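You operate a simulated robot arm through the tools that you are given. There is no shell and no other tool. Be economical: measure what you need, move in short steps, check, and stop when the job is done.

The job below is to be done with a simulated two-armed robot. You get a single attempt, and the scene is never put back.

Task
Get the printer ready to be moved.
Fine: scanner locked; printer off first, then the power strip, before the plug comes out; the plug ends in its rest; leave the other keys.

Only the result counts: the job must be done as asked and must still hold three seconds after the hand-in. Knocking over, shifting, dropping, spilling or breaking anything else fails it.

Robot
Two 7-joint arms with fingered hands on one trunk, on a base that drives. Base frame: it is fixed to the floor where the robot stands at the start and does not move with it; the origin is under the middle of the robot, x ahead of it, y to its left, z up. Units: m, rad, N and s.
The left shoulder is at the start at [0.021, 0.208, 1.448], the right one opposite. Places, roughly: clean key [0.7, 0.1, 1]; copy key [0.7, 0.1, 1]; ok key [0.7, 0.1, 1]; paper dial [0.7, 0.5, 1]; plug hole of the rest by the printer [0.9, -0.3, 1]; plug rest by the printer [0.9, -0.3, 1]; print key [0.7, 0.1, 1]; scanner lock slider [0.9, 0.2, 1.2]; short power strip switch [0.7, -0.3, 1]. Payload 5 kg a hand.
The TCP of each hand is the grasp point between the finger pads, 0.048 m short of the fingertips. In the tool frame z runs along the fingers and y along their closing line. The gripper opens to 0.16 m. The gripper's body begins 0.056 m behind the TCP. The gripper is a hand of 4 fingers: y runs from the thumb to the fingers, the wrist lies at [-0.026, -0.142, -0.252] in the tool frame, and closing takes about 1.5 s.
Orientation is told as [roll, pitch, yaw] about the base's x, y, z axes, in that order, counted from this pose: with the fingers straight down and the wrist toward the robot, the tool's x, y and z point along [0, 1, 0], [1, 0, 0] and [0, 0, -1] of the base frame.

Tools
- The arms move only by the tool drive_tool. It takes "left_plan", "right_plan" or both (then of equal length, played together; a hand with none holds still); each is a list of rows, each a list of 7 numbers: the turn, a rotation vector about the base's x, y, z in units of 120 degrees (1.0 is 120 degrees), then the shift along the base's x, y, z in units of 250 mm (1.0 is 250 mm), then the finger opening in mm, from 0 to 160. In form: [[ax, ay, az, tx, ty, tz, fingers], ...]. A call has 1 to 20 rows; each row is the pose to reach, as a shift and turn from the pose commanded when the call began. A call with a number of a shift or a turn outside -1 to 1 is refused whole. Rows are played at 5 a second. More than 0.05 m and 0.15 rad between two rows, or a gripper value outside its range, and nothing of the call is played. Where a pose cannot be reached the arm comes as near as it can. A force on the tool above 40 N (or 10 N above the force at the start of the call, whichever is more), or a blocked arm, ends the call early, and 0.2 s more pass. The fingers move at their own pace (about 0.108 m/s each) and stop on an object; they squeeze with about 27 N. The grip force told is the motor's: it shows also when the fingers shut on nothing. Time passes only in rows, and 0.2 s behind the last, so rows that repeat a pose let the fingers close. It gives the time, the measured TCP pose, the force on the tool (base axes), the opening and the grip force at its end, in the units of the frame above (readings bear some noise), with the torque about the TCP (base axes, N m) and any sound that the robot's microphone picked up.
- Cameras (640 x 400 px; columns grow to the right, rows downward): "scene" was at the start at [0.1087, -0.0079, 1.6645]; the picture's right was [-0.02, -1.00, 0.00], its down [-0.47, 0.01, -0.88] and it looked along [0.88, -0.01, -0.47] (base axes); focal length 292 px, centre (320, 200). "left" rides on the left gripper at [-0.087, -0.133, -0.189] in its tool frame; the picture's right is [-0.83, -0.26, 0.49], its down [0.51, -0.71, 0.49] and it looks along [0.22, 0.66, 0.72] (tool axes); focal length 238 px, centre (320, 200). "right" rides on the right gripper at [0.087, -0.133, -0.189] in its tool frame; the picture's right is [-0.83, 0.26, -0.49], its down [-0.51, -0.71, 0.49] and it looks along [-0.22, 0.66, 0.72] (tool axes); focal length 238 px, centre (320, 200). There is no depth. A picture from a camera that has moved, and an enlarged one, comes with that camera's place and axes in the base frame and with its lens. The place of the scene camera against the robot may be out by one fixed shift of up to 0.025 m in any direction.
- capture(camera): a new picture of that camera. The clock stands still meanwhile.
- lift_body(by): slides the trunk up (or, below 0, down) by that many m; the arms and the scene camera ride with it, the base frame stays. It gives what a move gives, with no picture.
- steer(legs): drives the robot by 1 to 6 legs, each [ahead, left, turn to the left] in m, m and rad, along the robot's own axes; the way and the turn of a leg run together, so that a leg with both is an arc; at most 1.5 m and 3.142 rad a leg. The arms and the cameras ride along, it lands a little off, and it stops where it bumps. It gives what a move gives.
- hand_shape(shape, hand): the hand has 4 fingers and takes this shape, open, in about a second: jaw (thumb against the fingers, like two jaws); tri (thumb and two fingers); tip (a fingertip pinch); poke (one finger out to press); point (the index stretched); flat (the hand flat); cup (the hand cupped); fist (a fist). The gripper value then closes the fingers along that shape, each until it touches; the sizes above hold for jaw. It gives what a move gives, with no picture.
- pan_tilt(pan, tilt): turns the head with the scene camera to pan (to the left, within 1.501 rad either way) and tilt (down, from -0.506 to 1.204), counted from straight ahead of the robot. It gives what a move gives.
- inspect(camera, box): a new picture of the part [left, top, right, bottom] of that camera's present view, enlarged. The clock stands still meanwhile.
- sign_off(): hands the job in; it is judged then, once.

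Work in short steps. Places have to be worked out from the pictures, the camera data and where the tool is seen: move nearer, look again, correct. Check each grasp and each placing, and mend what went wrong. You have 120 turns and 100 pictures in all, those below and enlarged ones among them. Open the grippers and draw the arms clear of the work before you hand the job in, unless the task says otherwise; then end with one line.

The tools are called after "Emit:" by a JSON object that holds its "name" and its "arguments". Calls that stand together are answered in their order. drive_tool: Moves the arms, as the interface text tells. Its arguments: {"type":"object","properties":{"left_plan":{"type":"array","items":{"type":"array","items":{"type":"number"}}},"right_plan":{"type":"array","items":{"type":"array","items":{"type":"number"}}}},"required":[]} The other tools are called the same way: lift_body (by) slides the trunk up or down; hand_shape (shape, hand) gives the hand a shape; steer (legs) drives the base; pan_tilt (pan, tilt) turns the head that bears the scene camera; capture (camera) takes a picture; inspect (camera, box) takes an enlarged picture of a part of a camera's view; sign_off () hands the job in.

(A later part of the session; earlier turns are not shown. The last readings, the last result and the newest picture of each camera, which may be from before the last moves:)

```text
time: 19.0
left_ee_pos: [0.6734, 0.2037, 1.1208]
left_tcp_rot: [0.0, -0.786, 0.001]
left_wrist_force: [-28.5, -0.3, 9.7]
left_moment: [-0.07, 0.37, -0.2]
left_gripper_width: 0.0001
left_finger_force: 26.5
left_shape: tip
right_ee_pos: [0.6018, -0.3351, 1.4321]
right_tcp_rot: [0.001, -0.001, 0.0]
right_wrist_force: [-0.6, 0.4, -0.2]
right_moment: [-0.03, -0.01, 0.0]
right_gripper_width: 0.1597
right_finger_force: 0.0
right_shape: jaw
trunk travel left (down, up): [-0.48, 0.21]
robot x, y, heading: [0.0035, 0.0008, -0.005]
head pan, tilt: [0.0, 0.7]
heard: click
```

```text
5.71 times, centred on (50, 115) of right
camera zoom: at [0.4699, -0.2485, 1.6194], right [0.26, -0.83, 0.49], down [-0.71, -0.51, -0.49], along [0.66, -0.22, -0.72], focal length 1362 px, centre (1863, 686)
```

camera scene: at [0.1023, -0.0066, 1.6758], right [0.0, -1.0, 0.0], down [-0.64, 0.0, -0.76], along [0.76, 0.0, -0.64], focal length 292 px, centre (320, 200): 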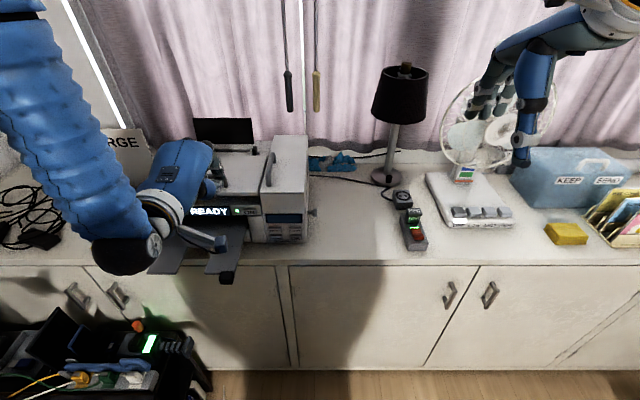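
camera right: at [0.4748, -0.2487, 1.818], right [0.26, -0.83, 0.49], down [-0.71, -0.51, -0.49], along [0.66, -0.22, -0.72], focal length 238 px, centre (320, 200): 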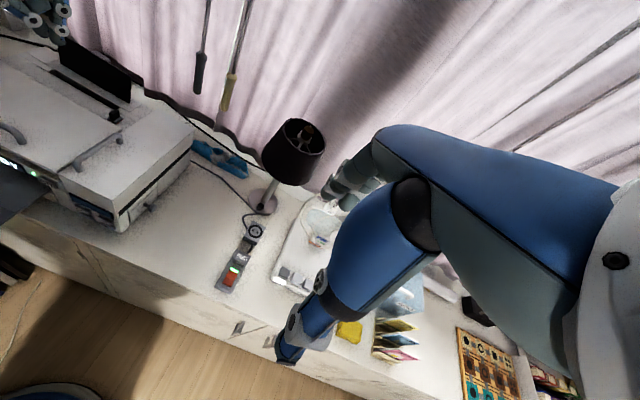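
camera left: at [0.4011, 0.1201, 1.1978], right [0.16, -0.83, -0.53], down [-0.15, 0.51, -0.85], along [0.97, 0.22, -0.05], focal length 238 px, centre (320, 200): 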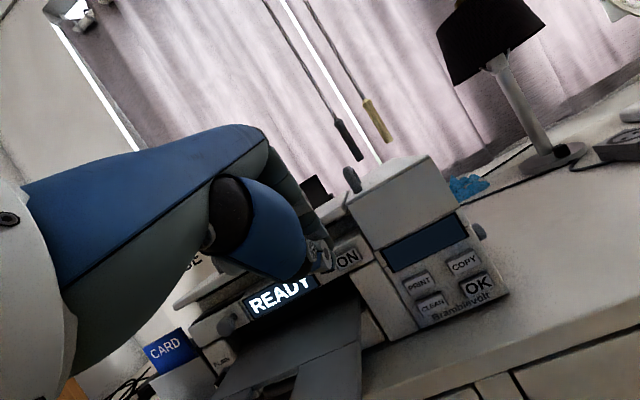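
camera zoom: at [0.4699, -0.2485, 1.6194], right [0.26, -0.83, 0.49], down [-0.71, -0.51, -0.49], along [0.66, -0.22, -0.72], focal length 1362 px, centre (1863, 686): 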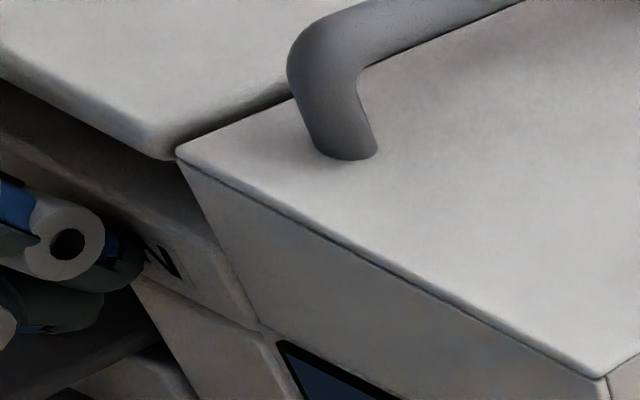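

A click was heard and the key is in. I'll back off and check the display.

Emit:
{"name": "drive_tool", "arguments": {"left_plan": [[0, 0, 0, -0.05, 0, 0, 0], [0, 0, 0, -0.2, 0, 0.05, 0], [0, 0, 0, -0.3, 0, 0.2, 0], [0, 0, 0, -0.3, 0.15, 0.35, 0], [0, 0, 0, -0.3, 0.3, 0.5, 0]]}}

Emit:
{"name": "capture", "arguments": {"camera": "scene"}}

Emit:
{"name": "inspect", "arguments": {"camera": "right", "box": [0, 80, 100, 150]}}

```text
refused: row 4 steps farther than a row can; nothing moved
```

```text
59 pictures are left
camera scene: at [0.0982, -0.0066, 1.6759], right [0.0, -1.0, 0.0], down [-0.64, 0.0, -0.77], along [0.77, 0.0, -0.64], focal length 292 px, centre (320, 200)
```

scene: 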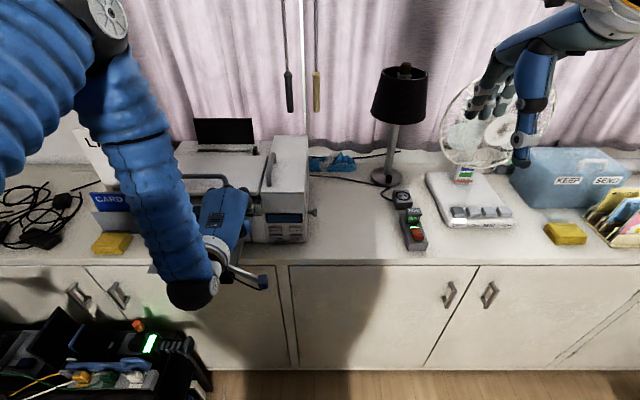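

```text
5.71 times, centred on (50, 115) of right
camera zoom: at [0.4699, -0.2485, 1.6194], right [0.26, -0.83, 0.49], down [-0.71, -0.51, -0.49], along [0.66, -0.22, -0.72], focal length 1362 px, centre (1863, 686)
```

zoom: 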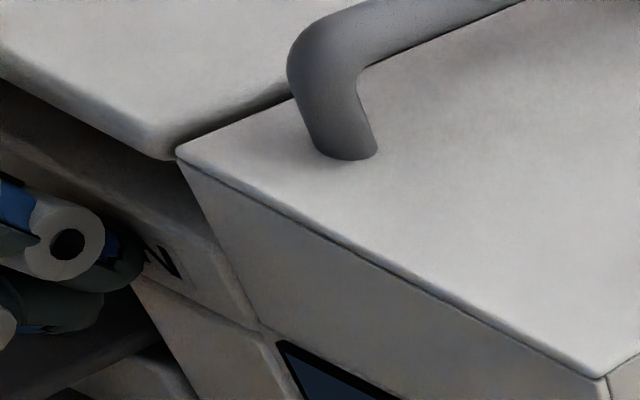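

The retreat was refused for step size; I'll redo it with smaller steps.

Emit:
{"name": "drive_tool", "arguments": {"left_plan": [[0, 0, 0, -0.05, 0, 0, 0], [0, 0, 0, -0.2, 0, 0.05, 0], [0, 0, 0, -0.3, 0, 0.2, 0], [0, 0, 0, -0.3, 0.08, 0.35, 0], [0, 0, 0, -0.3, 0.16, 0.5, 0], [0, 0, 0, -0.3, 0.16, 0.65, 0]]}}

Emit:
{"name": "inspect", "arguments": {"camera": "right", "box": [0, 60, 160, 160]}}

Emit:
{"name": "capture", "arguments": {"camera": "left"}}

```text
time: 20.4
left_ee_pos: [0.6101, 0.2404, 1.2814]
left_tcp_rot: [0.001, -0.785, -0.001]
left_wrist_force: [-0.2, 0.6, 1.3]
left_moment: [-0.01, -0.06, 0.04]
left_gripper_width: 0.0003
left_finger_force: 26.9
left_shape: tip
left hand out of reach, approached as far as the arm can: row 6
right_ee_pos: [0.6044, -0.3361, 1.43]
right_tcp_rot: [0.002, 0.0, -0.002]
right_wrist_force: [-0.4, -1.3, -0.8]
right_moment: [0.09, -0.1, 0.0]
right_gripper_width: 0.1598
right_finger_force: 0.0
right_shape: jaw
trunk travel left (down, up): [-0.48, 0.21]
robot x, y, heading: [-0.0013, -0.0007, 0.001]
head pan, tilt: [0.0, 0.7]
```

```text
4.00 times, centred on (80, 110) of right
camera zoom: at [0.4729, -0.2502, 1.6183], right [0.26, -0.84, 0.49], down [-0.71, -0.5, -0.49], along [0.66, -0.22, -0.72], focal length 953 px, centre (1280, 560)
```

zoom: 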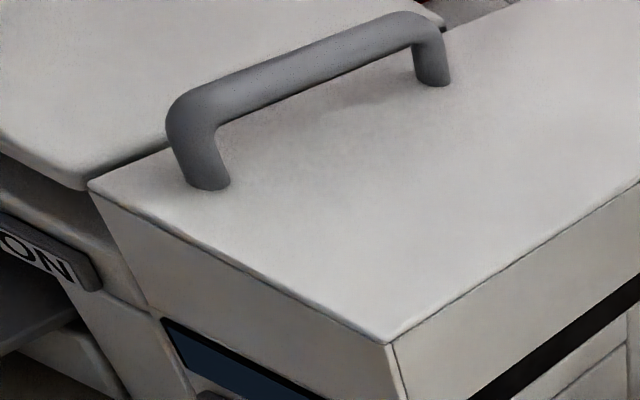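

```text
56 pictures are left
camera left: at [0.3825, 0.1527, 1.3199], right [0.16, -0.83, -0.53], down [-0.15, 0.51, -0.85], along [0.97, 0.22, -0.05], focal length 238 px, centre (320, 200)
```

left: 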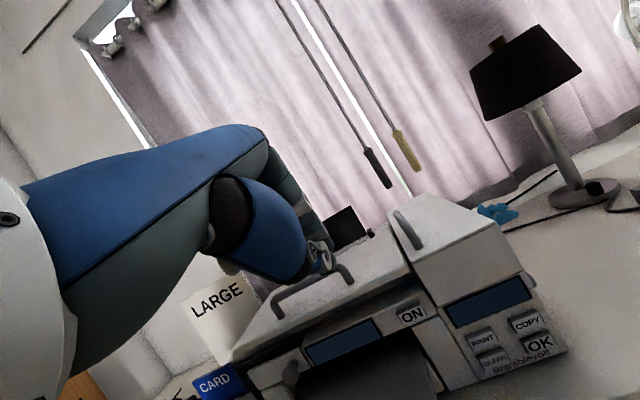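

The printer's display and LED are dark: it is off. Next is the scanner lock: I'll bring the left hand, tip pinch part-open and nearly vertical, above the slider tab.

Emit:
{"name": "drive_tool", "arguments": {"left_plan": [[0, 0.05, 0, 0.1, -0.02, 0.1, 50], [0, 0.1, 0, 0.25, -0.04, 0.16, 50], [0, 0.15, 0, 0.4, -0.06, 0.2, 50], [0, 0.2, 0, 0.55, -0.08, 0.2, 50], [0, 0.25, 0, 0.7, -0.1, 0.2, 50], [0, 0.2917, 0, 0.85, -0.1, 0.2, 50], [0, 0.2917, 0, 1.0, -0.1, 0.2, 50]]}}

Emit:
{"name": "drive_tool", "arguments": {"left_plan": [[0, 0, 0, 0.15, 0, 0, 50], [0, 0, 0, 0.3, 0, 0, 50], [0, 0, 0, 0.32, 0, 0, 50]]}}

Emit:
{"name": "capture", "arguments": {"camera": "left"}}

Emit:
{"name": "inspect", "arguments": {"camera": "scene", "box": [210, 90, 310, 180]}}

```text
time: 22.0
left_ee_pos: [0.8633, 0.2171, 1.3274]
left_tcp_rot: [0.0, -0.172, -0.001]
left_wrist_force: [0.6, -0.5, -0.9]
left_moment: [-0.02, 0.06, -0.03]
left_gripper_width: 0.0492
left_finger_force: 0.0
left_shape: tip
right_ee_pos: [0.6061, -0.3352, 1.4301]
right_tcp_rot: [0.001, 0.002, 0.001]
right_wrist_force: [0.7, 0.0, -0.3]
right_moment: [-0.01, 0.08, 0.01]
right_gripper_width: 0.1597
right_finger_force: 0.1
right_shape: jaw
trunk travel left (down, up): [-0.48, 0.21]
robot x, y, heading: [-0.0023, 0.0, -0.003]
head pan, tilt: [0.0, 0.7]
```

```text
time: 22.8
left_ee_pos: [0.9398, 0.2169, 1.3305]
left_tcp_rot: [-0.001, -0.177, -0.001]
left_wrist_force: [0.0, -0.3, 0.8]
left_moment: [0.0, -0.09, 0.03]
left_gripper_width: 0.0495
left_finger_force: 0.1
left_shape: tip
right_ee_pos: [0.603, -0.3352, 1.4305]
right_tcp_rot: [0.0, -0.003, 0.0]
right_wrist_force: [-1.6, 0.2, 0.6]
right_moment: [-0.01, -0.09, -0.01]
right_gripper_width: 0.1594
right_finger_force: 0.1
right_shape: jaw
trunk travel left (down, up): [-0.48, 0.21]
robot x, y, heading: [0.0036, -0.0036, 0.001]
head pan, tilt: [0.0, 0.7]
```

```text
55 pictures are left
camera left: at [0.7763, 0.1293, 1.493], right [-0.17, -0.83, -0.52], down [-0.61, 0.51, -0.61], along [0.77, 0.22, -0.6], focal length 238 px, centre (320, 200)
```

left: 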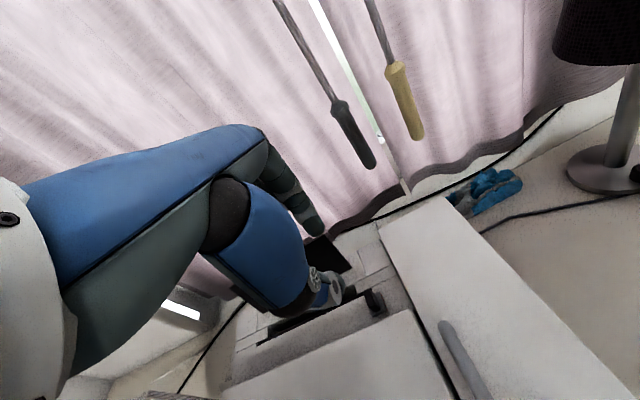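

```text
4.44 times, centred on (260, 135) of scene
camera zoom: at [0.1, -0.0065, 1.6758], right [0.0, -1.0, 0.0], down [-0.64, 0.0, -0.77], along [0.77, 0.0, -0.64], focal length 1299 px, centre (587, 489)
```

zoom: 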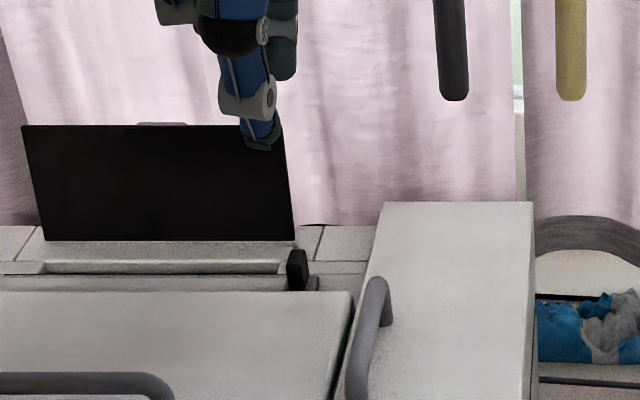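

The tip lines up in y with the tab. I'll narrow the opening and descend most of the way.

Emit:
{"name": "drive_tool", "arguments": {"left_plan": [[0, 0, 0, -0.02, 0, -0.12, 42], [0, 0, 0, -0.024, 0, -0.24, 42], [0, 0, 0, -0.024, 0, -0.36, 42], [0, 0, 0, -0.024, 0, -0.42, 42]]}}

Emit:
{"name": "inspect", "arguments": {"camera": "left", "box": [270, 230, 410, 330]}}

Emit:
{"name": "inspect", "arguments": {"camera": "scene", "box": [220, 110, 300, 170]}}

Emit:
{"name": "inspect", "arguments": {"camera": "right", "box": [0, 0, 100, 60]}}

```text
time: 23.8
left_ee_pos: [0.9373, 0.2187, 1.2256]
left_tcp_rot: [0.0, -0.175, -0.001]
left_wrist_force: [-0.3, 0.5, 0.5]
left_moment: [-0.01, 0.02, 0.01]
left_gripper_width: 0.0428
left_finger_force: 0.1
left_shape: tip
right_ee_pos: [0.6055, -0.3347, 1.4289]
right_tcp_rot: [0.0, 0.0, 0.0]
right_wrist_force: [-0.3, -0.7, 0.0]
right_moment: [-0.04, 0.02, 0.01]
right_gripper_width: 0.1597
right_finger_force: 0.0
right_shape: jaw
trunk travel left (down, up): [-0.48, 0.21]
robot x, y, heading: [-0.0012, -0.0012, 0.005]
head pan, tilt: [0.0, 0.7]
```

```text
4.00 times, centred on (340, 280) of left
camera zoom: at [0.7734, 0.1311, 1.3881], right [-0.17, -0.83, -0.52], down [-0.61, 0.51, -0.61], along [0.77, 0.22, -0.6], focal length 953 px, centre (240, -120)
```

zoom: 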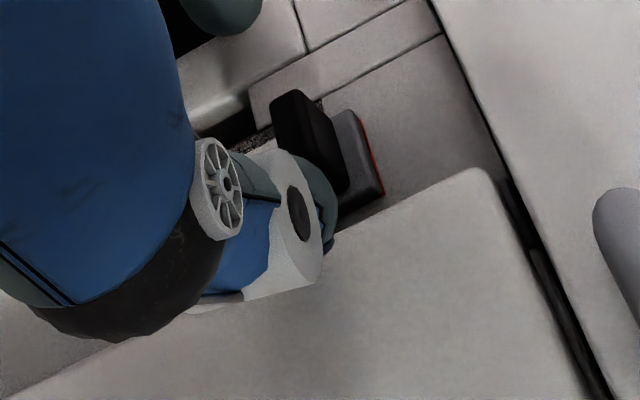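

```text
6.67 times, centred on (260, 140) of scene
camera zoom: at [0.1027, -0.0061, 1.6756], right [0.0, -1.0, 0.0], down [-0.64, 0.0, -0.76], along [0.76, 0.0, -0.64], focal length 1949 px, centre (720, 600)
```

zoom: 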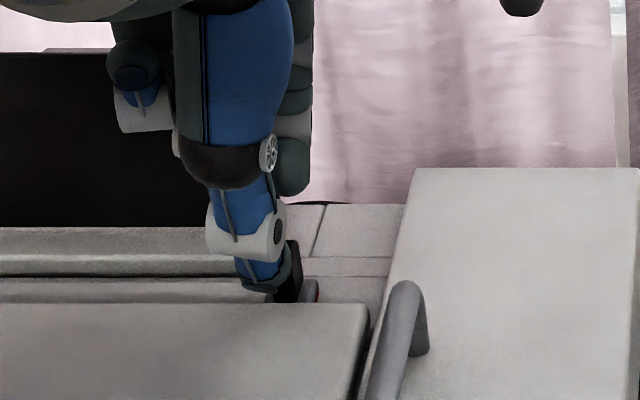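

```text
6.40 times, centred on (50, 30) of right
camera zoom: at [0.4742, -0.248, 1.6182], right [0.26, -0.83, 0.49], down [-0.71, -0.51, -0.49], along [0.66, -0.22, -0.72], focal length 1525 px, centre (2048, 1288)
```

zoom: 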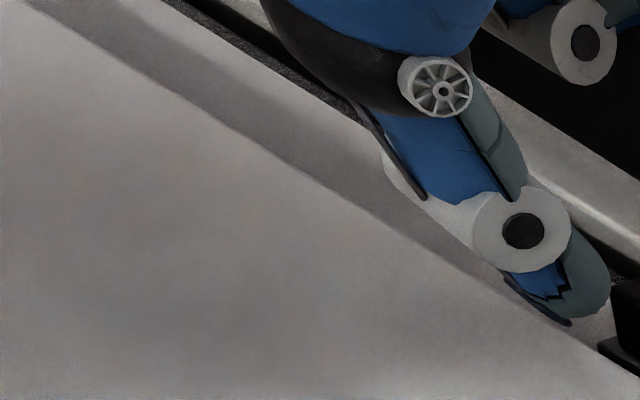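

Nearly there; the thumb lies just in front of the tab. I'll descend another 20 mm with a 4 mm shift right, then close gently.

Emit:
{"name": "drive_tool", "arguments": {"left_plan": [[0, 0, 0, -0.008, -0.016, -0.03, 42], [0, 0, 0, -0.008, -0.016, -0.06, 42], [0, 0, 0, -0.008, -0.016, -0.08, 42], [0, 0, 0, -0.008, -0.016, -0.08, 42]]}}

Emit:
{"name": "inspect", "arguments": {"camera": "left", "box": [290, 240, 370, 300]}}

Emit:
{"name": "inspect", "arguments": {"camera": "right", "box": [40, 0, 140, 80]}}

```text
time: 24.6
left_ee_pos: [0.941, 0.2132, 1.2198]
left_tcp_rot: [-0.004, -0.193, 0.001]
left_wrist_force: [-7.6, -0.3, 26.9]
left_moment: [-0.21, 1.43, -0.09]
left_gripper_width: 0.0436
left_finger_force: 0.2
left_shape: tip
right_ee_pos: [0.6051, -0.3354, 1.4298]
right_tcp_rot: [0.0, 0.001, -0.002]
right_wrist_force: [1.8, 0.1, -1.0]
right_moment: [0.02, 0.17, 0.0]
right_gripper_width: 0.1596
right_finger_force: 0.1
right_shape: jaw
trunk travel left (down, up): [-0.48, 0.21]
robot x, y, heading: [-0.0005, 0.0024, -0.0]
head pan, tilt: [0.0, 0.7]
stopped in row 3 (left hand): the force on the tool passed its limit at 44 N (the readings are from after the stop); the commanded pose is now the measured one
```

```text
6.67 times, centred on (330, 270) of left
camera zoom: at [0.7741, 0.1263, 1.3787], right [-0.16, -0.84, -0.53], down [-0.6, 0.5, -0.62], along [0.78, 0.22, -0.58], focal length 1589 px, centre (253, -267)
```

zoom: 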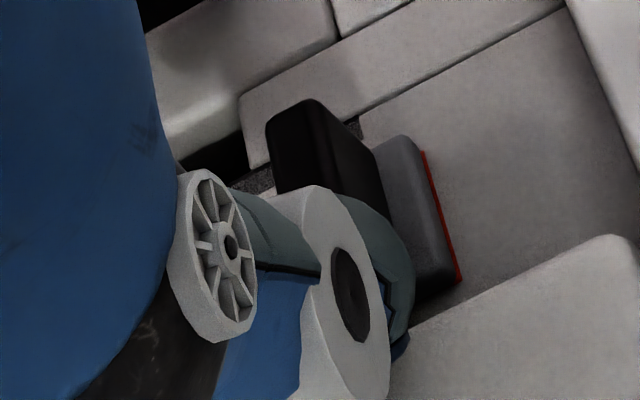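

```text
5.00 times, centred on (90, 40) of right
camera zoom: at [0.4736, -0.2485, 1.618], right [0.26, -0.83, 0.49], down [-0.71, -0.51, -0.49], along [0.66, -0.22, -0.72], focal length 1192 px, centre (1470, 1000)
```

zoom: 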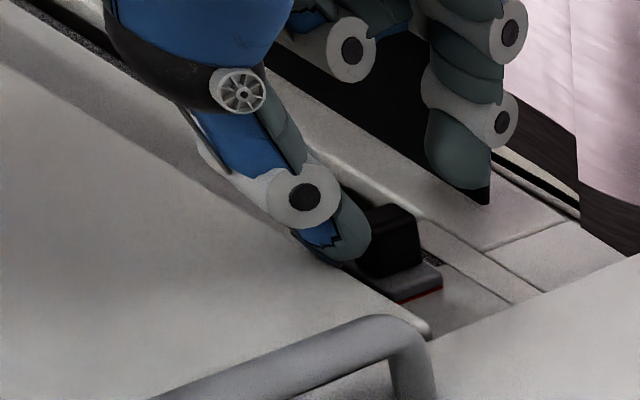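

The open thumb rests on the lid's edge, so pinching is too wide here. I'll lift, close the fingers, and use the closed tip as a poker beside the tab, starting on its left side.

Emit:
{"name": "drive_tool", "arguments": {"left_plan": [[0, 0, 0, 0, 0, 0.1, 42], [0, 0, 0, 0, 0.06, 0.16, 0], [0, 0, 0, 0, 0.12, 0.16, 0], [0, 0, 0, 0, 0.12, 0.16, 0], [0, 0, 0, 0, 0.12, 0.16, 0], [0, 0, 0, 0, 0.12, 0.1, 0], [0, 0, 0, 0, 0.12, 0.04, 0], [0, 0, 0, 0, 0.12, 0.0, 0]]}}

Emit:
{"name": "inspect", "arguments": {"camera": "right", "box": [20, 0, 140, 80]}}

Emit:
{"name": "inspect", "arguments": {"camera": "left", "box": [280, 220, 400, 310]}}

```text
time: 26.4
left_ee_pos: [0.937, 0.2427, 1.2138]
left_tcp_rot: [-0.003, -0.187, 0.002]
left_wrist_force: [0.2, 1.0, 0.5]
left_moment: [0.0, 0.03, -0.02]
left_gripper_width: 0.0
left_finger_force: 26.8
left_shape: tip
right_ee_pos: [0.6056, -0.3361, 1.4301]
right_tcp_rot: [-0.001, -0.001, 0.001]
right_wrist_force: [-0.2, 0.7, 0.0]
right_moment: [-0.01, -0.01, -0.01]
right_gripper_width: 0.1594
right_finger_force: 0.1
right_shape: jaw
trunk travel left (down, up): [-0.48, 0.21]
robot x, y, heading: [-0.0002, -0.0021, 0.0]
head pan, tilt: [0.0, 0.7]
```

```text
5.00 times, centred on (80, 40) of right
camera zoom: at [0.4741, -0.248, 1.6182], right [0.26, -0.83, 0.49], down [-0.71, -0.51, -0.49], along [0.66, -0.22, -0.72], focal length 1192 px, centre (1520, 1000)
```

zoom: 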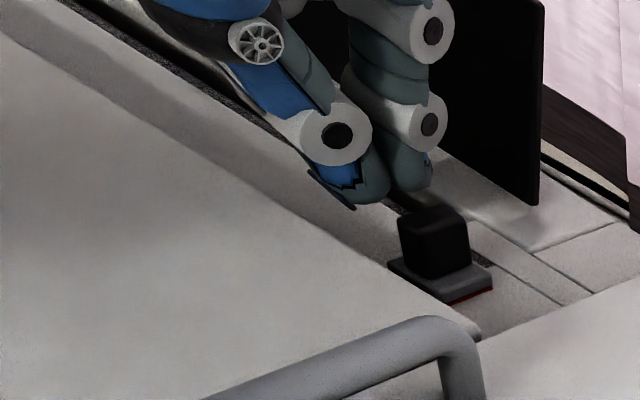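

```text
4.44 times, centred on (340, 265) of left
camera zoom: at [0.7719, 0.1568, 1.3741], right [-0.16, -0.84, -0.52], down [-0.61, 0.5, -0.61], along [0.78, 0.22, -0.59], focal length 1059 px, centre (231, -89)
```

zoom: 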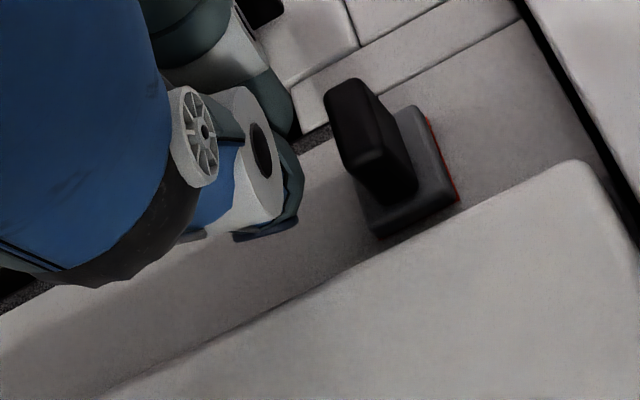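

The poker is aligned in x and sits left of the tab. I'll lower 5 mm and push right (−y) gently in small steps.

Emit:
{"name": "drive_tool", "arguments": {"left_plan": [[0, 0, 0, 0, 0, -0.02, 0], [0, 0, 0, 0, -0.02, -0.02, 0], [0, 0, 0, 0, -0.035, -0.02, 0], [0, 0, 0, 0, -0.045, -0.02, 0], [0, 0, 0, 0, -0.055, -0.02, 0], [0, 0, 0, 0, -0.065, -0.02, 0]]}}

Emit:
{"name": "inspect", "arguments": {"camera": "left", "box": [280, 220, 400, 310]}}

```text
time: 27.8
left_ee_pos: [0.9387, 0.2284, 1.2083]
left_tcp_rot: [-0.001, -0.187, 0.0]
left_wrist_force: [0.5, 0.7, 0.1]
left_moment: [-0.02, 0.02, -0.04]
left_gripper_width: 0.0003
left_finger_force: 26.5
left_shape: tip
right_ee_pos: [0.606, -0.3342, 1.4303]
right_tcp_rot: [0.0, 0.0, 0.0]
right_wrist_force: [-0.9, 1.1, 0.8]
right_moment: [-0.04, -0.03, 0.0]
right_gripper_width: 0.1594
right_finger_force: 0.0
right_shape: jaw
trunk travel left (down, up): [-0.48, 0.21]
robot x, y, heading: [-0.0034, 0.0033, 0.0]
head pan, tilt: [0.0, 0.7]
```

```text
4.44 times, centred on (340, 265) of left
camera zoom: at [0.7731, 0.1408, 1.3689], right [-0.16, -0.84, -0.52], down [-0.61, 0.51, -0.61], along [0.78, 0.22, -0.59], focal length 1059 px, centre (231, -89)
```

zoom: 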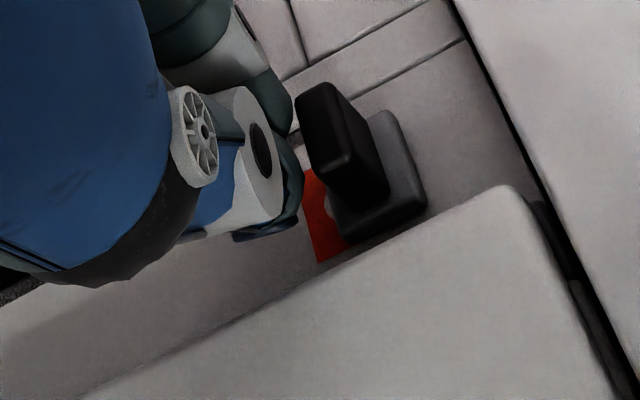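

The slider moves right and uncovers a red patch with a white symbol. I'll continue to its stop.

Emit:
{"name": "drive_tool", "arguments": {"left_plan": [[0, 0, 0, 0, -0.01, 0, 0], [0, 0, 0, 0, -0.02, 0, 0], [0, 0, 0, 0, -0.03, 0, 0], [0, 0, 0, 0, -0.04, 0, 0], [0, 0, 0, 0, -0.05, 0, 0]]}}

Emit:
{"name": "inspect", "arguments": {"camera": "left", "box": [280, 220, 400, 310]}}

```text
time: 29.0
left_ee_pos: [0.9388, 0.2148, 1.2083]
left_tcp_rot: [-0.001, -0.184, 0.002]
left_wrist_force: [-1.0, -0.2, -0.1]
left_moment: [0.02, 0.04, -0.01]
left_gripper_width: 0.0
left_finger_force: 27.1
left_shape: tip
right_ee_pos: [0.605, -0.3347, 1.4303]
right_tcp_rot: [0.0, 0.0, 0.0]
right_wrist_force: [0.6, 0.4, 0.4]
right_moment: [-0.02, -0.02, 0.0]
right_gripper_width: 0.1594
right_finger_force: 0.0
right_shape: jaw
trunk travel left (down, up): [-0.48, 0.21]
robot x, y, heading: [-0.0021, -0.0005, -0.004]
head pan, tilt: [0.0, 0.7]
```

```text
4.44 times, centred on (340, 265) of left
camera zoom: at [0.7737, 0.128, 1.3684], right [-0.16, -0.84, -0.52], down [-0.61, 0.5, -0.61], along [0.78, 0.22, -0.59], focal length 1059 px, centre (231, -89)
```

zoom: 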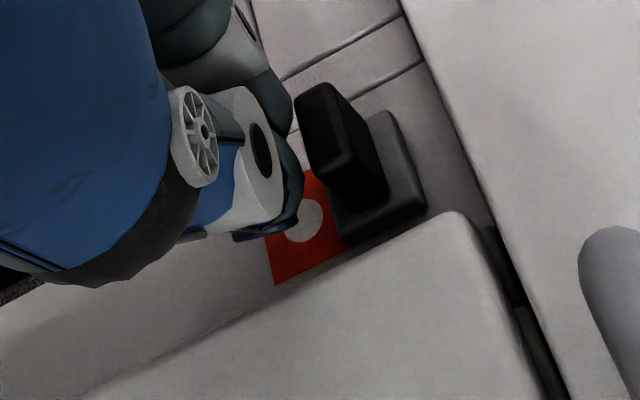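

It is still moving freely; continuing.

Emit:
{"name": "drive_tool", "arguments": {"left_plan": [[0, 0, 0, 0, -0.01, 0, 0], [0, 0, 0, 0, -0.02, 0, 0], [0, 0, 0, 0, -0.03, 0, 0], [0, 0, 0, 0, -0.04, 0, 0], [0, 0, 0, 0, -0.045, 0, 0]]}}

Emit:
{"name": "inspect", "arguments": {"camera": "left", "box": [280, 220, 400, 310]}}

```text
time: 30.2
left_ee_pos: [0.9386, 0.205, 1.2074]
left_tcp_rot: [-0.002, -0.184, 0.001]
left_wrist_force: [-0.6, 2.4, 0.1]
left_moment: [0.09, -0.02, 0.04]
left_gripper_width: 0.0
left_finger_force: 27.1
left_shape: tip
right_ee_pos: [0.6044, -0.3344, 1.4296]
right_tcp_rot: [0.001, 0.0, 0.0]
right_wrist_force: [0.2, 0.4, -0.2]
right_moment: [0.02, -0.02, 0.03]
right_gripper_width: 0.1598
right_finger_force: 0.0
right_shape: jaw
trunk travel left (down, up): [-0.48, 0.21]
robot x, y, heading: [0.0008, -0.0026, -0.004]
head pan, tilt: [0.0, 0.7]
```

```text
4.44 times, centred on (340, 265) of left
camera zoom: at [0.7731, 0.1186, 1.369], right [-0.16, -0.84, -0.52], down [-0.61, 0.5, -0.61], along [0.78, 0.22, -0.59], focal length 1059 px, centre (231, -89)
```

zoom: 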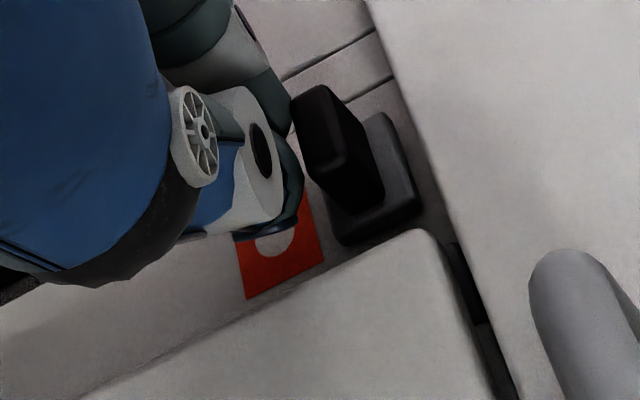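

Force is just rising (2.4 N). I'll push a few mm more to confirm the end stop, then lift away.

Emit:
{"name": "drive_tool", "arguments": {"left_plan": [[0, 0, 0, 0, -0.006, 0, 0], [0, 0, 0, 0, -0.012, 0, 0], [0, 0, 0, 0, -0.012, 0, 0]]}}

Emit:
{"name": "drive_tool", "arguments": {"left_plan": [[0, 0, 0, 0, 0.03, 0, 0], [0, 0, 0, 0, 0.06, 0.06, 0], [0, 0, 0, 0, 0.06, 0.24, 0], [0, 0, 0, 0, 0.06, 0.4, 0]]}}

Emit:
{"name": "inspect", "arguments": {"camera": "left", "box": [300, 220, 440, 330]}}

```text
time: 31.0
left_ee_pos: [0.9389, 0.204, 1.2088]
left_tcp_rot: [-0.001, -0.185, 0.001]
left_wrist_force: [-1.1, 11.1, -1.6]
left_moment: [0.43, 0.09, 0.14]
left_gripper_width: 0.0001
left_finger_force: 26.9
left_shape: tip
right_ee_pos: [0.6037, -0.3335, 1.4301]
right_tcp_rot: [0.0, 0.001, 0.001]
right_wrist_force: [0.0, -1.1, 0.1]
right_moment: [0.01, -0.01, 0.0]
right_gripper_width: 0.1598
right_finger_force: 0.0
right_shape: jaw
trunk travel left (down, up): [-0.48, 0.21]
robot x, y, heading: [-0.0003, 0.0014, 0.002]
head pan, tilt: [0.0, 0.7]
```

```text
time: 32.0
left_ee_pos: [0.9361, 0.2172, 1.3083]
left_tcp_rot: [-0.001, -0.185, 0.002]
left_wrist_force: [-1.3, -0.8, -1.7]
left_moment: [-0.05, -0.22, 0.03]
left_gripper_width: 0.0
left_finger_force: 27.2
left_shape: tip
right_ee_pos: [0.6041, -0.3365, 1.4302]
right_tcp_rot: [0.0, -0.001, 0.0]
right_wrist_force: [-0.4, -0.6, -0.2]
right_moment: [0.01, -0.02, -0.03]
right_gripper_width: 0.1595
right_finger_force: 0.0
right_shape: jaw
trunk travel left (down, up): [-0.48, 0.21]
robot x, y, heading: [-0.0006, -0.0007, 0.0]
head pan, tilt: [0.0, 0.7]
```

```text
3.64 times, centred on (370, 275) of left
camera zoom: at [0.7708, 0.1296, 1.4695], right [-0.16, -0.84, -0.52], down [-0.61, 0.5, -0.61], along [0.78, 0.22, -0.59], focal length 867 px, centre (138, -73)
```

zoom: 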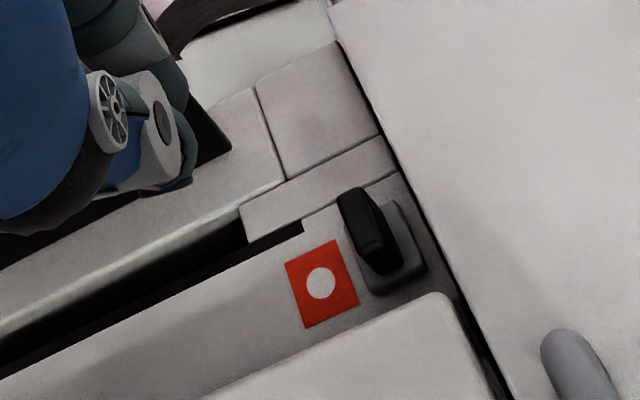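

The slider is at its end stop (11 N) with the red mark fully uncovered: locked. I'll now draw the left hand back, put the right hand into the closed tip shape, and bring it over the strip switch.

Emit:
{"name": "hand_shape", "arguments": {"hand": "right", "shape": "tip"}}

Emit:
{"name": "drive_tool", "arguments": {"left_plan": [[0, 0, 0, -0.1, 0.05, 0.15, 0], [0, 0, 0, -0.25, 0.1, 0.15, 0], [0, 0, 0, -0.4, 0.15, 0.15, 0], [0, 0, 0, -0.55, 0.25, 0.15, 0], [0, 0, 0, -0.7, 0.35, 0.15, 0], [0, 0, 0, -0.85, 0.45, 0.15, 0], [0, 0, 0, -0.85, 0.45, 0.15, 0]], "right_plan": [[0, 0, 0, 0.1, 0.05, -0.1, 0], [0, 0, 0, 0.2, 0.08, -0.25, 0], [0, 0, 0, 0.28, 0.12, -0.4, 0], [0, 0, 0, 0.35, 0.12, -0.55, 0], [0, 0, 0, 0.35, 0.12, -0.7, 0], [0, 0, 0, 0.35, 0.12, -0.8, 0], [0, 0, 0, 0.35, 0.12, -0.8, 0]]}}

Emit:
{"name": "capture", "arguments": {"camera": "right"}}

Emit:
{"name": "inspect", "arguments": {"camera": "scene", "box": [360, 140, 480, 260]}}

```text
time: 32.9
left_ee_pos: [0.9369, 0.2174, 1.308]
left_tcp_rot: [-0.002, -0.184, 0.002]
left_wrist_force: [-0.2, 0.3, 0.0]
left_moment: [0.04, 0.03, -0.01]
left_gripper_width: 0.0
left_finger_force: 27.0
left_shape: tip
right_ee_pos: [0.6057, -0.3346, 1.4304]
right_tcp_rot: [0.0, 0.0, 0.0]
right_wrist_force: [0.2, 0.5, 0.4]
right_moment: [-0.01, -0.01, -0.03]
right_gripper_width: 0.1598
right_finger_force: 0.0
right_shape: tip
trunk travel left (down, up): [-0.48, 0.21]
robot x, y, heading: [0.0022, 0.0013, 0.0]
head pan, tilt: [0.0, 0.7]
```

```text
time: 34.5
left_ee_pos: [0.7266, 0.3241, 1.3463]
left_tcp_rot: [0.001, -0.186, 0.0]
left_wrist_force: [1.2, -0.3, -0.2]
left_moment: [0.07, 0.05, 0.02]
left_gripper_width: 0.0
left_finger_force: 26.9
left_shape: tip
right_ee_pos: [0.6928, -0.3075, 1.2291]
right_tcp_rot: [-0.001, 0.001, 0.001]
right_wrist_force: [1.7, -0.2, -1.4]
right_moment: [0.04, 0.05, 0.02]
right_gripper_width: 0.0
right_finger_force: 26.6
right_shape: tip
trunk travel left (down, up): [-0.48, 0.21]
robot x, y, heading: [0.0, 0.0023, -0.001]
head pan, tilt: [0.0, 0.7]
```

```text
42 pictures are left
camera right: at [0.562, -0.2201, 1.4175], right [0.26, -0.83, 0.49], down [-0.71, -0.51, -0.49], along [0.66, -0.22, -0.72], focal length 238 px, centre (320, 200)
```

right: 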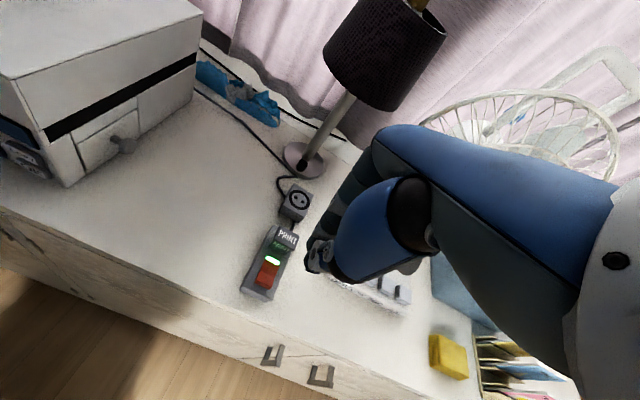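

```text
3.33 times, centred on (420, 200) of scene
camera zoom: at [0.1035, -0.0073, 1.6756], right [0.0, -1.0, 0.0], down [-0.65, 0.0, -0.76], along [0.76, 0.0, -0.65], focal length 974 px, centre (-13, 200)
```

zoom: 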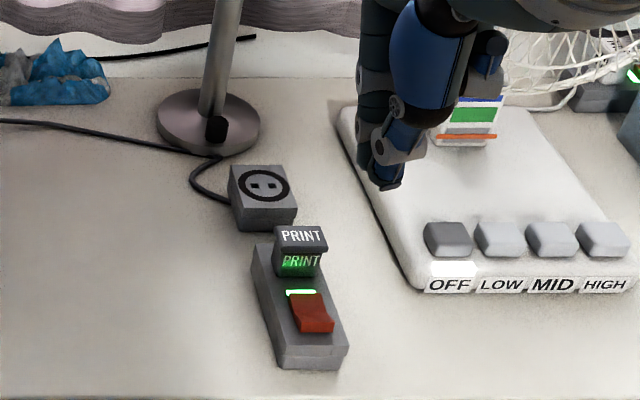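

I'll zoom on the strip from both cameras to read the rocker's tilt and refine its place.

Emit:
{"name": "inspect", "arguments": {"camera": "right", "box": [230, 180, 330, 305]}}

Emit:
{"name": "inspect", "arguments": {"camera": "scene", "box": [386, 205, 436, 255]}}

```text
3.20 times, centred on (280, 242) of right
camera zoom: at [0.562, -0.2201, 1.4175], right [0.26, -0.83, 0.49], down [-0.71, -0.51, -0.49], along [0.66, -0.22, -0.72], focal length 763 px, centre (448, 64)
```

zoom: 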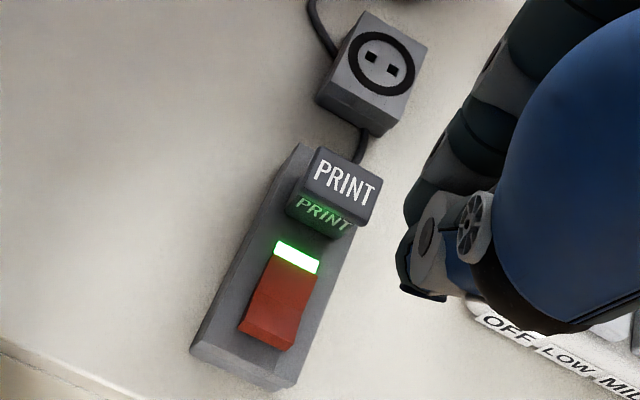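

```text
8.00 times, centred on (411, 230) of scene
camera zoom: at [0.1035, -0.0073, 1.6756], right [0.0, -1.0, 0.0], down [-0.65, 0.0, -0.76], along [0.76, 0.0, -0.65], focal length 2339 px, centre (-408, -40)
```

zoom: 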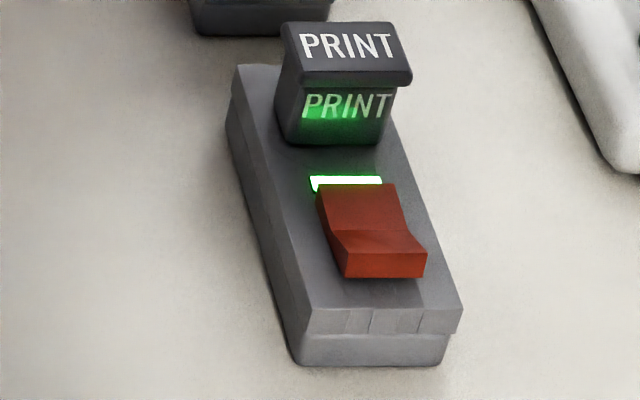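

The rocker's front end is raised (its rear, by the lit bar, is pressed), at about (0.722, −0.309, 0.968); the plug cap is near (0.818, −0.312, 0.991). I'll descend over the front end.

Emit:
{"name": "drive_tool", "arguments": {"right_plan": [[0, 0, 0, 0.06, -0.005, -0.15, 0], [0, 0, 0, 0.12, -0.005, -0.3, 0], [0, 0, 0, 0.12, -0.005, -0.45, 0], [0, 0, 0, 0.12, -0.005, -0.6, 0], [0, 0, 0, 0.12, -0.005, -0.72, 0], [0, 0, 0, 0.12, -0.005, -0.76, 0], [0, 0, 0, 0.12, -0.005, -0.76, 0]]}}

Emit:
{"name": "inspect", "arguments": {"camera": "scene", "box": [376, 180, 446, 260]}}

Emit:
{"name": "inspect", "arguments": {"camera": "right", "box": [220, 170, 360, 300]}}

```text
time: 36.1
left_ee_pos: [0.7281, 0.326, 1.3454]
left_tcp_rot: [-0.002, -0.184, 0.002]
left_wrist_force: [0.6, -0.3, -0.6]
left_moment: [0.04, 0.11, -0.02]
left_gripper_width: 0.0
left_finger_force: 27.0
left_shape: tip
right_ee_pos: [0.7321, -0.3056, 1.0462]
right_tcp_rot: [0.001, -0.016, -0.002]
right_wrist_force: [-1.4, 1.4, 14.3]
right_moment: [0.07, 0.43, 0.05]
right_gripper_width: 0.0
right_finger_force: 26.8
right_shape: tip
trunk travel left (down, up): [-0.48, 0.21]
robot x, y, heading: [0.0007, -0.0016, -0.001]
head pan, tilt: [0.0, 0.7]
stopped in row 7 (right hand): the force on the tool passed its limit at 47 N (the readings are from after the stop); the commanded pose is now the measured one
```

```text
5.00 times, centred on (411, 220) of scene
camera zoom: at [0.1038, -0.0066, 1.6754], right [0.0, -1.0, 0.0], down [-0.65, 0.0, -0.76], along [0.76, 0.0, -0.65], focal length 1462 px, centre (-135, 100)
```

zoom: 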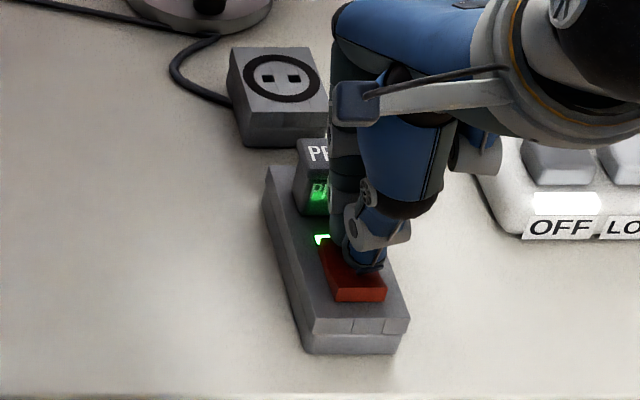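

```text
3.08 times, centred on (290, 235) of right
camera zoom: at [0.5977, -0.2185, 1.2324], right [0.25, -0.84, 0.49], down [-0.7, -0.5, -0.5], along [0.67, -0.22, -0.71], focal length 733 px, centre (412, 92)
```

zoom: 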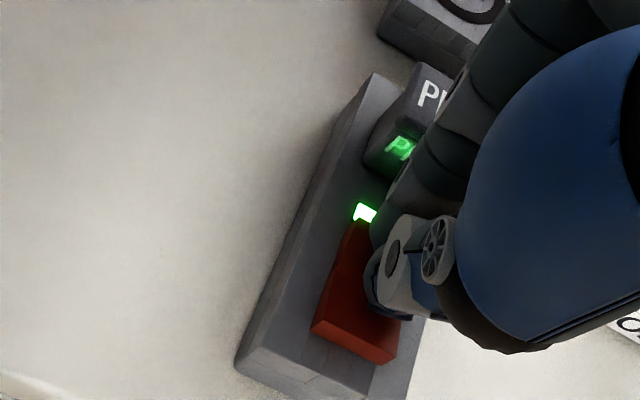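

Contact came early (TCP z 1.046), on the rocker's middle and toward its right edge; the strip stands higher than I estimated, so its front end is near x≈0.708. I'll lift, move back 23 mm and left 7 mm, and press again.

Emit:
{"name": "drive_tool", "arguments": {"right_plan": [[0, 0, 0, 0, 0, 0.08, 0], [0, 0, 0, -0.09, 0.028, 0.08, 0], [0, 0, 0, -0.09, 0.028, 0.04, 0], [0, 0, 0, -0.09, 0.028, 0.02, 0]]}}

Emit:
{"name": "inspect", "arguments": {"camera": "right", "box": [220, 170, 360, 300]}}

```text
time: 37.1
left_ee_pos: [0.7267, 0.3263, 1.3477]
left_tcp_rot: [-0.002, -0.184, 0.002]
left_wrist_force: [-0.3, 0.3, 0.8]
left_moment: [-0.03, 0.04, 0.0]
left_gripper_width: 0.0001
left_finger_force: 27.1
left_shape: tip
right_ee_pos: [0.7067, -0.297, 1.0508]
right_tcp_rot: [-0.001, -0.011, -0.003]
right_wrist_force: [-1.2, 0.1, -0.4]
right_moment: [-0.02, -0.02, 0.02]
right_gripper_width: 0.0002
right_finger_force: 26.9
right_shape: tip
trunk travel left (down, up): [-0.48, 0.21]
robot x, y, heading: [0.0014, -0.0009, 0.004]
head pan, tilt: [0.0, 0.7]
```

```text
3.08 times, centred on (290, 235) of right
camera zoom: at [0.5726, -0.211, 1.2375], right [0.25, -0.83, 0.49], down [-0.7, -0.51, -0.5], along [0.66, -0.22, -0.71], focal length 733 px, centre (412, 92)
```

zoom: 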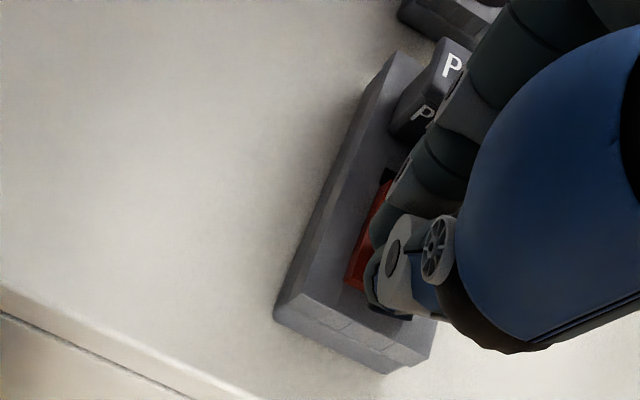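

The green light is already gone. I'll lift and verify the switch state.

Emit:
{"name": "drive_tool", "arguments": {"right_plan": [[0, 0, 0, 0, 0, 0.15, 0], [0, 0, 0, 0, 0, 0.3, 0], [0, 0, 0, -0.05, -0.1, 0.45, 0], [0, 0, 0, -0.1, -0.2, 0.6, 0], [0, 0, 0, -0.1, -0.2, 0.6, 0]]}}

Emit:
{"name": "inspect", "arguments": {"camera": "scene", "box": [376, 175, 446, 255]}}

Emit:
{"name": "inspect", "arguments": {"camera": "right", "box": [180, 150, 340, 290]}}

```text
time: 38.3
left_ee_pos: [0.7273, 0.3279, 1.3463]
left_tcp_rot: [-0.001, -0.184, 0.001]
left_wrist_force: [0.2, 0.7, -0.7]
left_moment: [-0.08, 0.03, -0.03]
left_gripper_width: 0.0003
left_finger_force: 27.0
left_shape: tip
right_ee_pos: [0.682, -0.3481, 1.1972]
right_tcp_rot: [0.001, -0.011, 0.001]
right_wrist_force: [0.9, 0.8, -1.1]
right_moment: [-0.03, 0.1, -0.02]
right_gripper_width: 0.0
right_finger_force: 27.1
right_shape: tip
trunk travel left (down, up): [-0.48, 0.21]
robot x, y, heading: [-0.0016, 0.0019, -0.004]
head pan, tilt: [0.0, 0.7]
```

```text
5.00 times, centred on (411, 215) of scene
camera zoom: at [0.1042, -0.0051, 1.6754], right [0.0, -1.0, 0.0], down [-0.65, 0.0, -0.76], along [0.76, 0.0, -0.65], focal length 1462 px, centre (-135, 125)
```

zoom: 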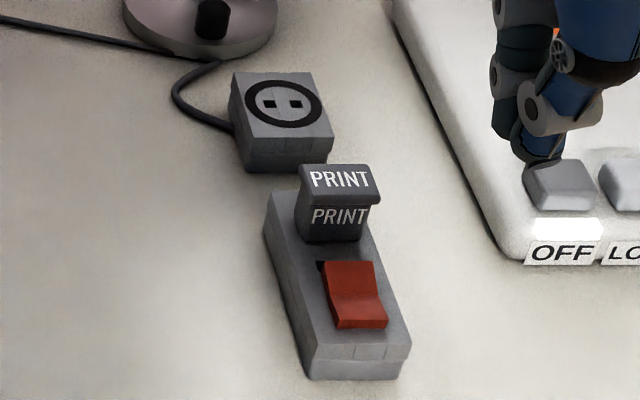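

```text
2.86 times, centred on (260, 220) of right
camera zoom: at [0.5497, -0.261, 1.3846], right [0.25, -0.83, 0.49], down [-0.7, -0.51, -0.5], along [0.66, -0.22, -0.72], focal length 681 px, centre (491, 143)
```

zoom: 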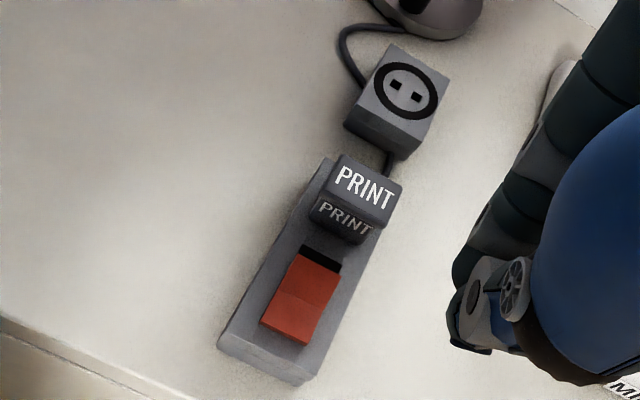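

The strip's rocker is flipped and its light is out. Working from several views I place the plug cap's top at about (0.797, −0.305, 1.02) and the rest's holes at about (0.905, −0.299, 1.0). I'll shape the right hand as tri and check it above the plug.

Emit:
{"name": "hand_shape", "arguments": {"hand": "right", "shape": "tri"}}

Emit:
{"name": "drive_tool", "arguments": {"right_plan": [[0, 0, 0, 0.12, 0.06, 0, 80], [0, 0, 0, 0.24, 0.12, 0, 80], [0, 0, 0, 0.36, 0.172, 0, 80], [0, 0, 0, 0.46, 0.172, 0, 80], [0, 0, 0, 0.46, 0.172, -0.15, 80], [0, 0, 0, 0.46, 0.172, -0.3, 80], [0, 0, 0, 0.46, 0.172, -0.3, 80]]}}

Emit:
{"name": "inspect", "arguments": {"camera": "scene", "box": [366, 140, 466, 240]}}

Emit:
{"name": "capture", "arguments": {"camera": "right"}}

```text
time: 39.2
left_ee_pos: [0.7262, 0.3261, 1.3476]
left_tcp_rot: [-0.001, -0.186, 0.002]
left_wrist_force: [0.5, 0.0, -0.2]
left_moment: [0.0, -0.01, -0.02]
left_gripper_width: 0.0002
left_finger_force: 26.9
left_shape: tip
right_ee_pos: [0.6816, -0.3491, 1.1991]
right_tcp_rot: [0.001, -0.012, -0.002]
right_wrist_force: [-0.4, 0.2, -0.4]
right_moment: [0.01, -0.02, -0.03]
right_gripper_width: 0.1595
right_finger_force: 0.1
right_shape: tri
trunk travel left (down, up): [-0.48, 0.21]
robot x, y, heading: [0.0026, 0.0009, -0.002]
head pan, tilt: [0.0, 0.7]
```

```text
time: 40.8
left_ee_pos: [0.7243, 0.3263, 1.3487]
left_tcp_rot: [-0.003, -0.187, 0.003]
left_wrist_force: [-0.5, 0.4, 0.5]
left_moment: [-0.03, -0.03, 0.0]
left_gripper_width: 0.0
left_finger_force: 27.3
left_shape: tip
right_ee_pos: [0.797, -0.3051, 1.1255]
right_tcp_rot: [-0.001, -0.012, -0.002]
right_wrist_force: [-0.8, 0.8, -0.2]
right_moment: [-0.02, -0.04, 0.02]
right_gripper_width: 0.08
right_finger_force: 0.0
right_shape: tri
trunk travel left (down, up): [-0.48, 0.21]
robot x, y, heading: [-0.0057, -0.0015, -0.0]
head pan, tilt: [0.0, 0.7]
```

```text
4.00 times, centred on (416, 190) of scene
camera zoom: at [0.1011, -0.0062, 1.6758], right [0.0, -1.0, 0.0], down [-0.64, 0.0, -0.77], along [0.77, 0.0, -0.64], focal length 1169 px, centre (-64, 240)
```

zoom: 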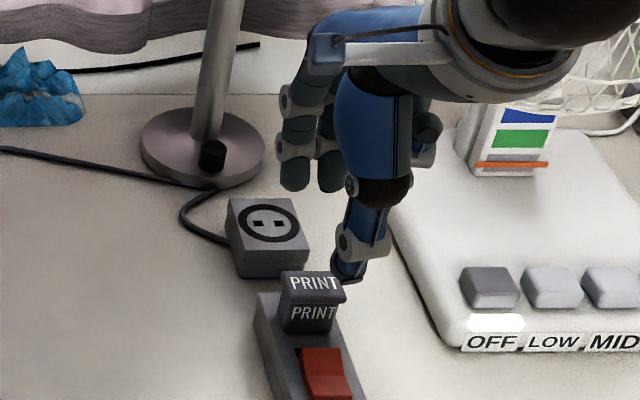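

```text
32 pictures are left
camera right: at [0.6639, -0.2175, 1.3119], right [0.25, -0.83, 0.49], down [-0.7, -0.5, -0.5], along [0.66, -0.22, -0.71], focal length 238 px, centre (320, 200)
```

right: 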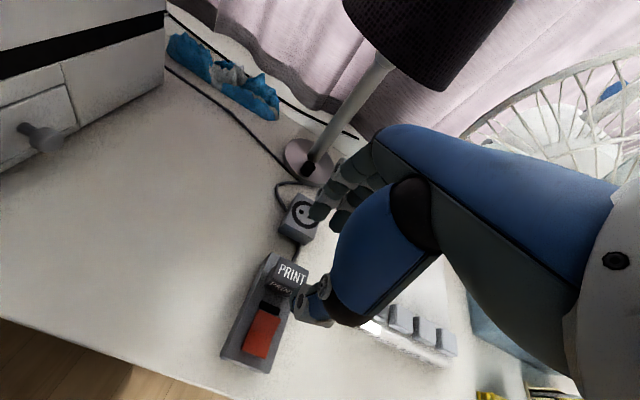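

The thumb lines up with the cap within a few mm. I'll narrow the opening to 50 mm (the rest stands close behind) and descend partway.

Emit:
{"name": "drive_tool", "arguments": {"right_plan": [[0, 0, 0, 0, -0.006, -0.02, 50], [0, 0, 0, 0, -0.006, -0.1, 50], [0, 0, 0, 0, -0.006, -0.2, 50], [0, 0, 0, 0, -0.006, -0.3, 50], [0, 0, 0, 0, -0.006, -0.3, 50]]}}

Emit:
{"name": "inspect", "arguments": {"camera": "scene", "box": [376, 170, 446, 240]}}

Emit:
{"name": "inspect", "arguments": {"camera": "right", "box": [240, 180, 360, 310]}}

```text
time: 42.0
left_ee_pos: [0.7264, 0.3255, 1.3471]
left_tcp_rot: [-0.003, -0.184, 0.003]
left_wrist_force: [-0.6, 0.3, 0.6]
left_moment: [-0.01, -0.02, -0.02]
left_gripper_width: 0.0001
left_finger_force: 26.8
left_shape: tip
right_ee_pos: [0.795, -0.3059, 1.0525]
right_tcp_rot: [0.001, -0.013, -0.002]
right_wrist_force: [-0.5, 0.5, 0.7]
right_moment: [0.03, -0.03, 0.01]
right_gripper_width: 0.0506
right_finger_force: 0.0
right_shape: tri
trunk travel left (down, up): [-0.48, 0.21]
robot x, y, heading: [0.0012, -0.0, -0.003]
head pan, tilt: [0.0, 0.7]
```

```text
5.71 times, centred on (411, 205) of scene
camera zoom: at [0.1016, -0.0062, 1.6757], right [0.0, -1.0, 0.0], down [-0.64, 0.0, -0.76], along [0.76, 0.0, -0.64], focal length 1670 px, centre (-200, 171)
```

zoom: 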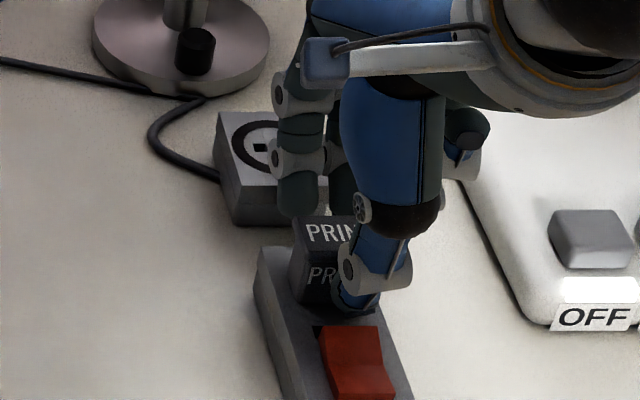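

```text
3.08 times, centred on (300, 245) of right
camera zoom: at [0.6615, -0.2191, 1.2387], right [0.25, -0.83, 0.49], down [-0.7, -0.51, -0.5], along [0.66, -0.22, -0.71], focal length 733 px, centre (382, 62)
```

zoom: 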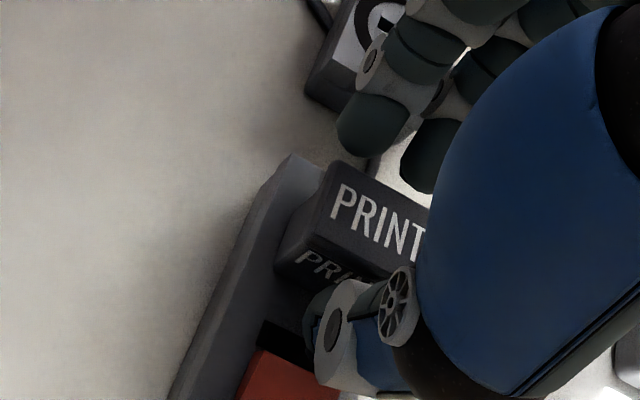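

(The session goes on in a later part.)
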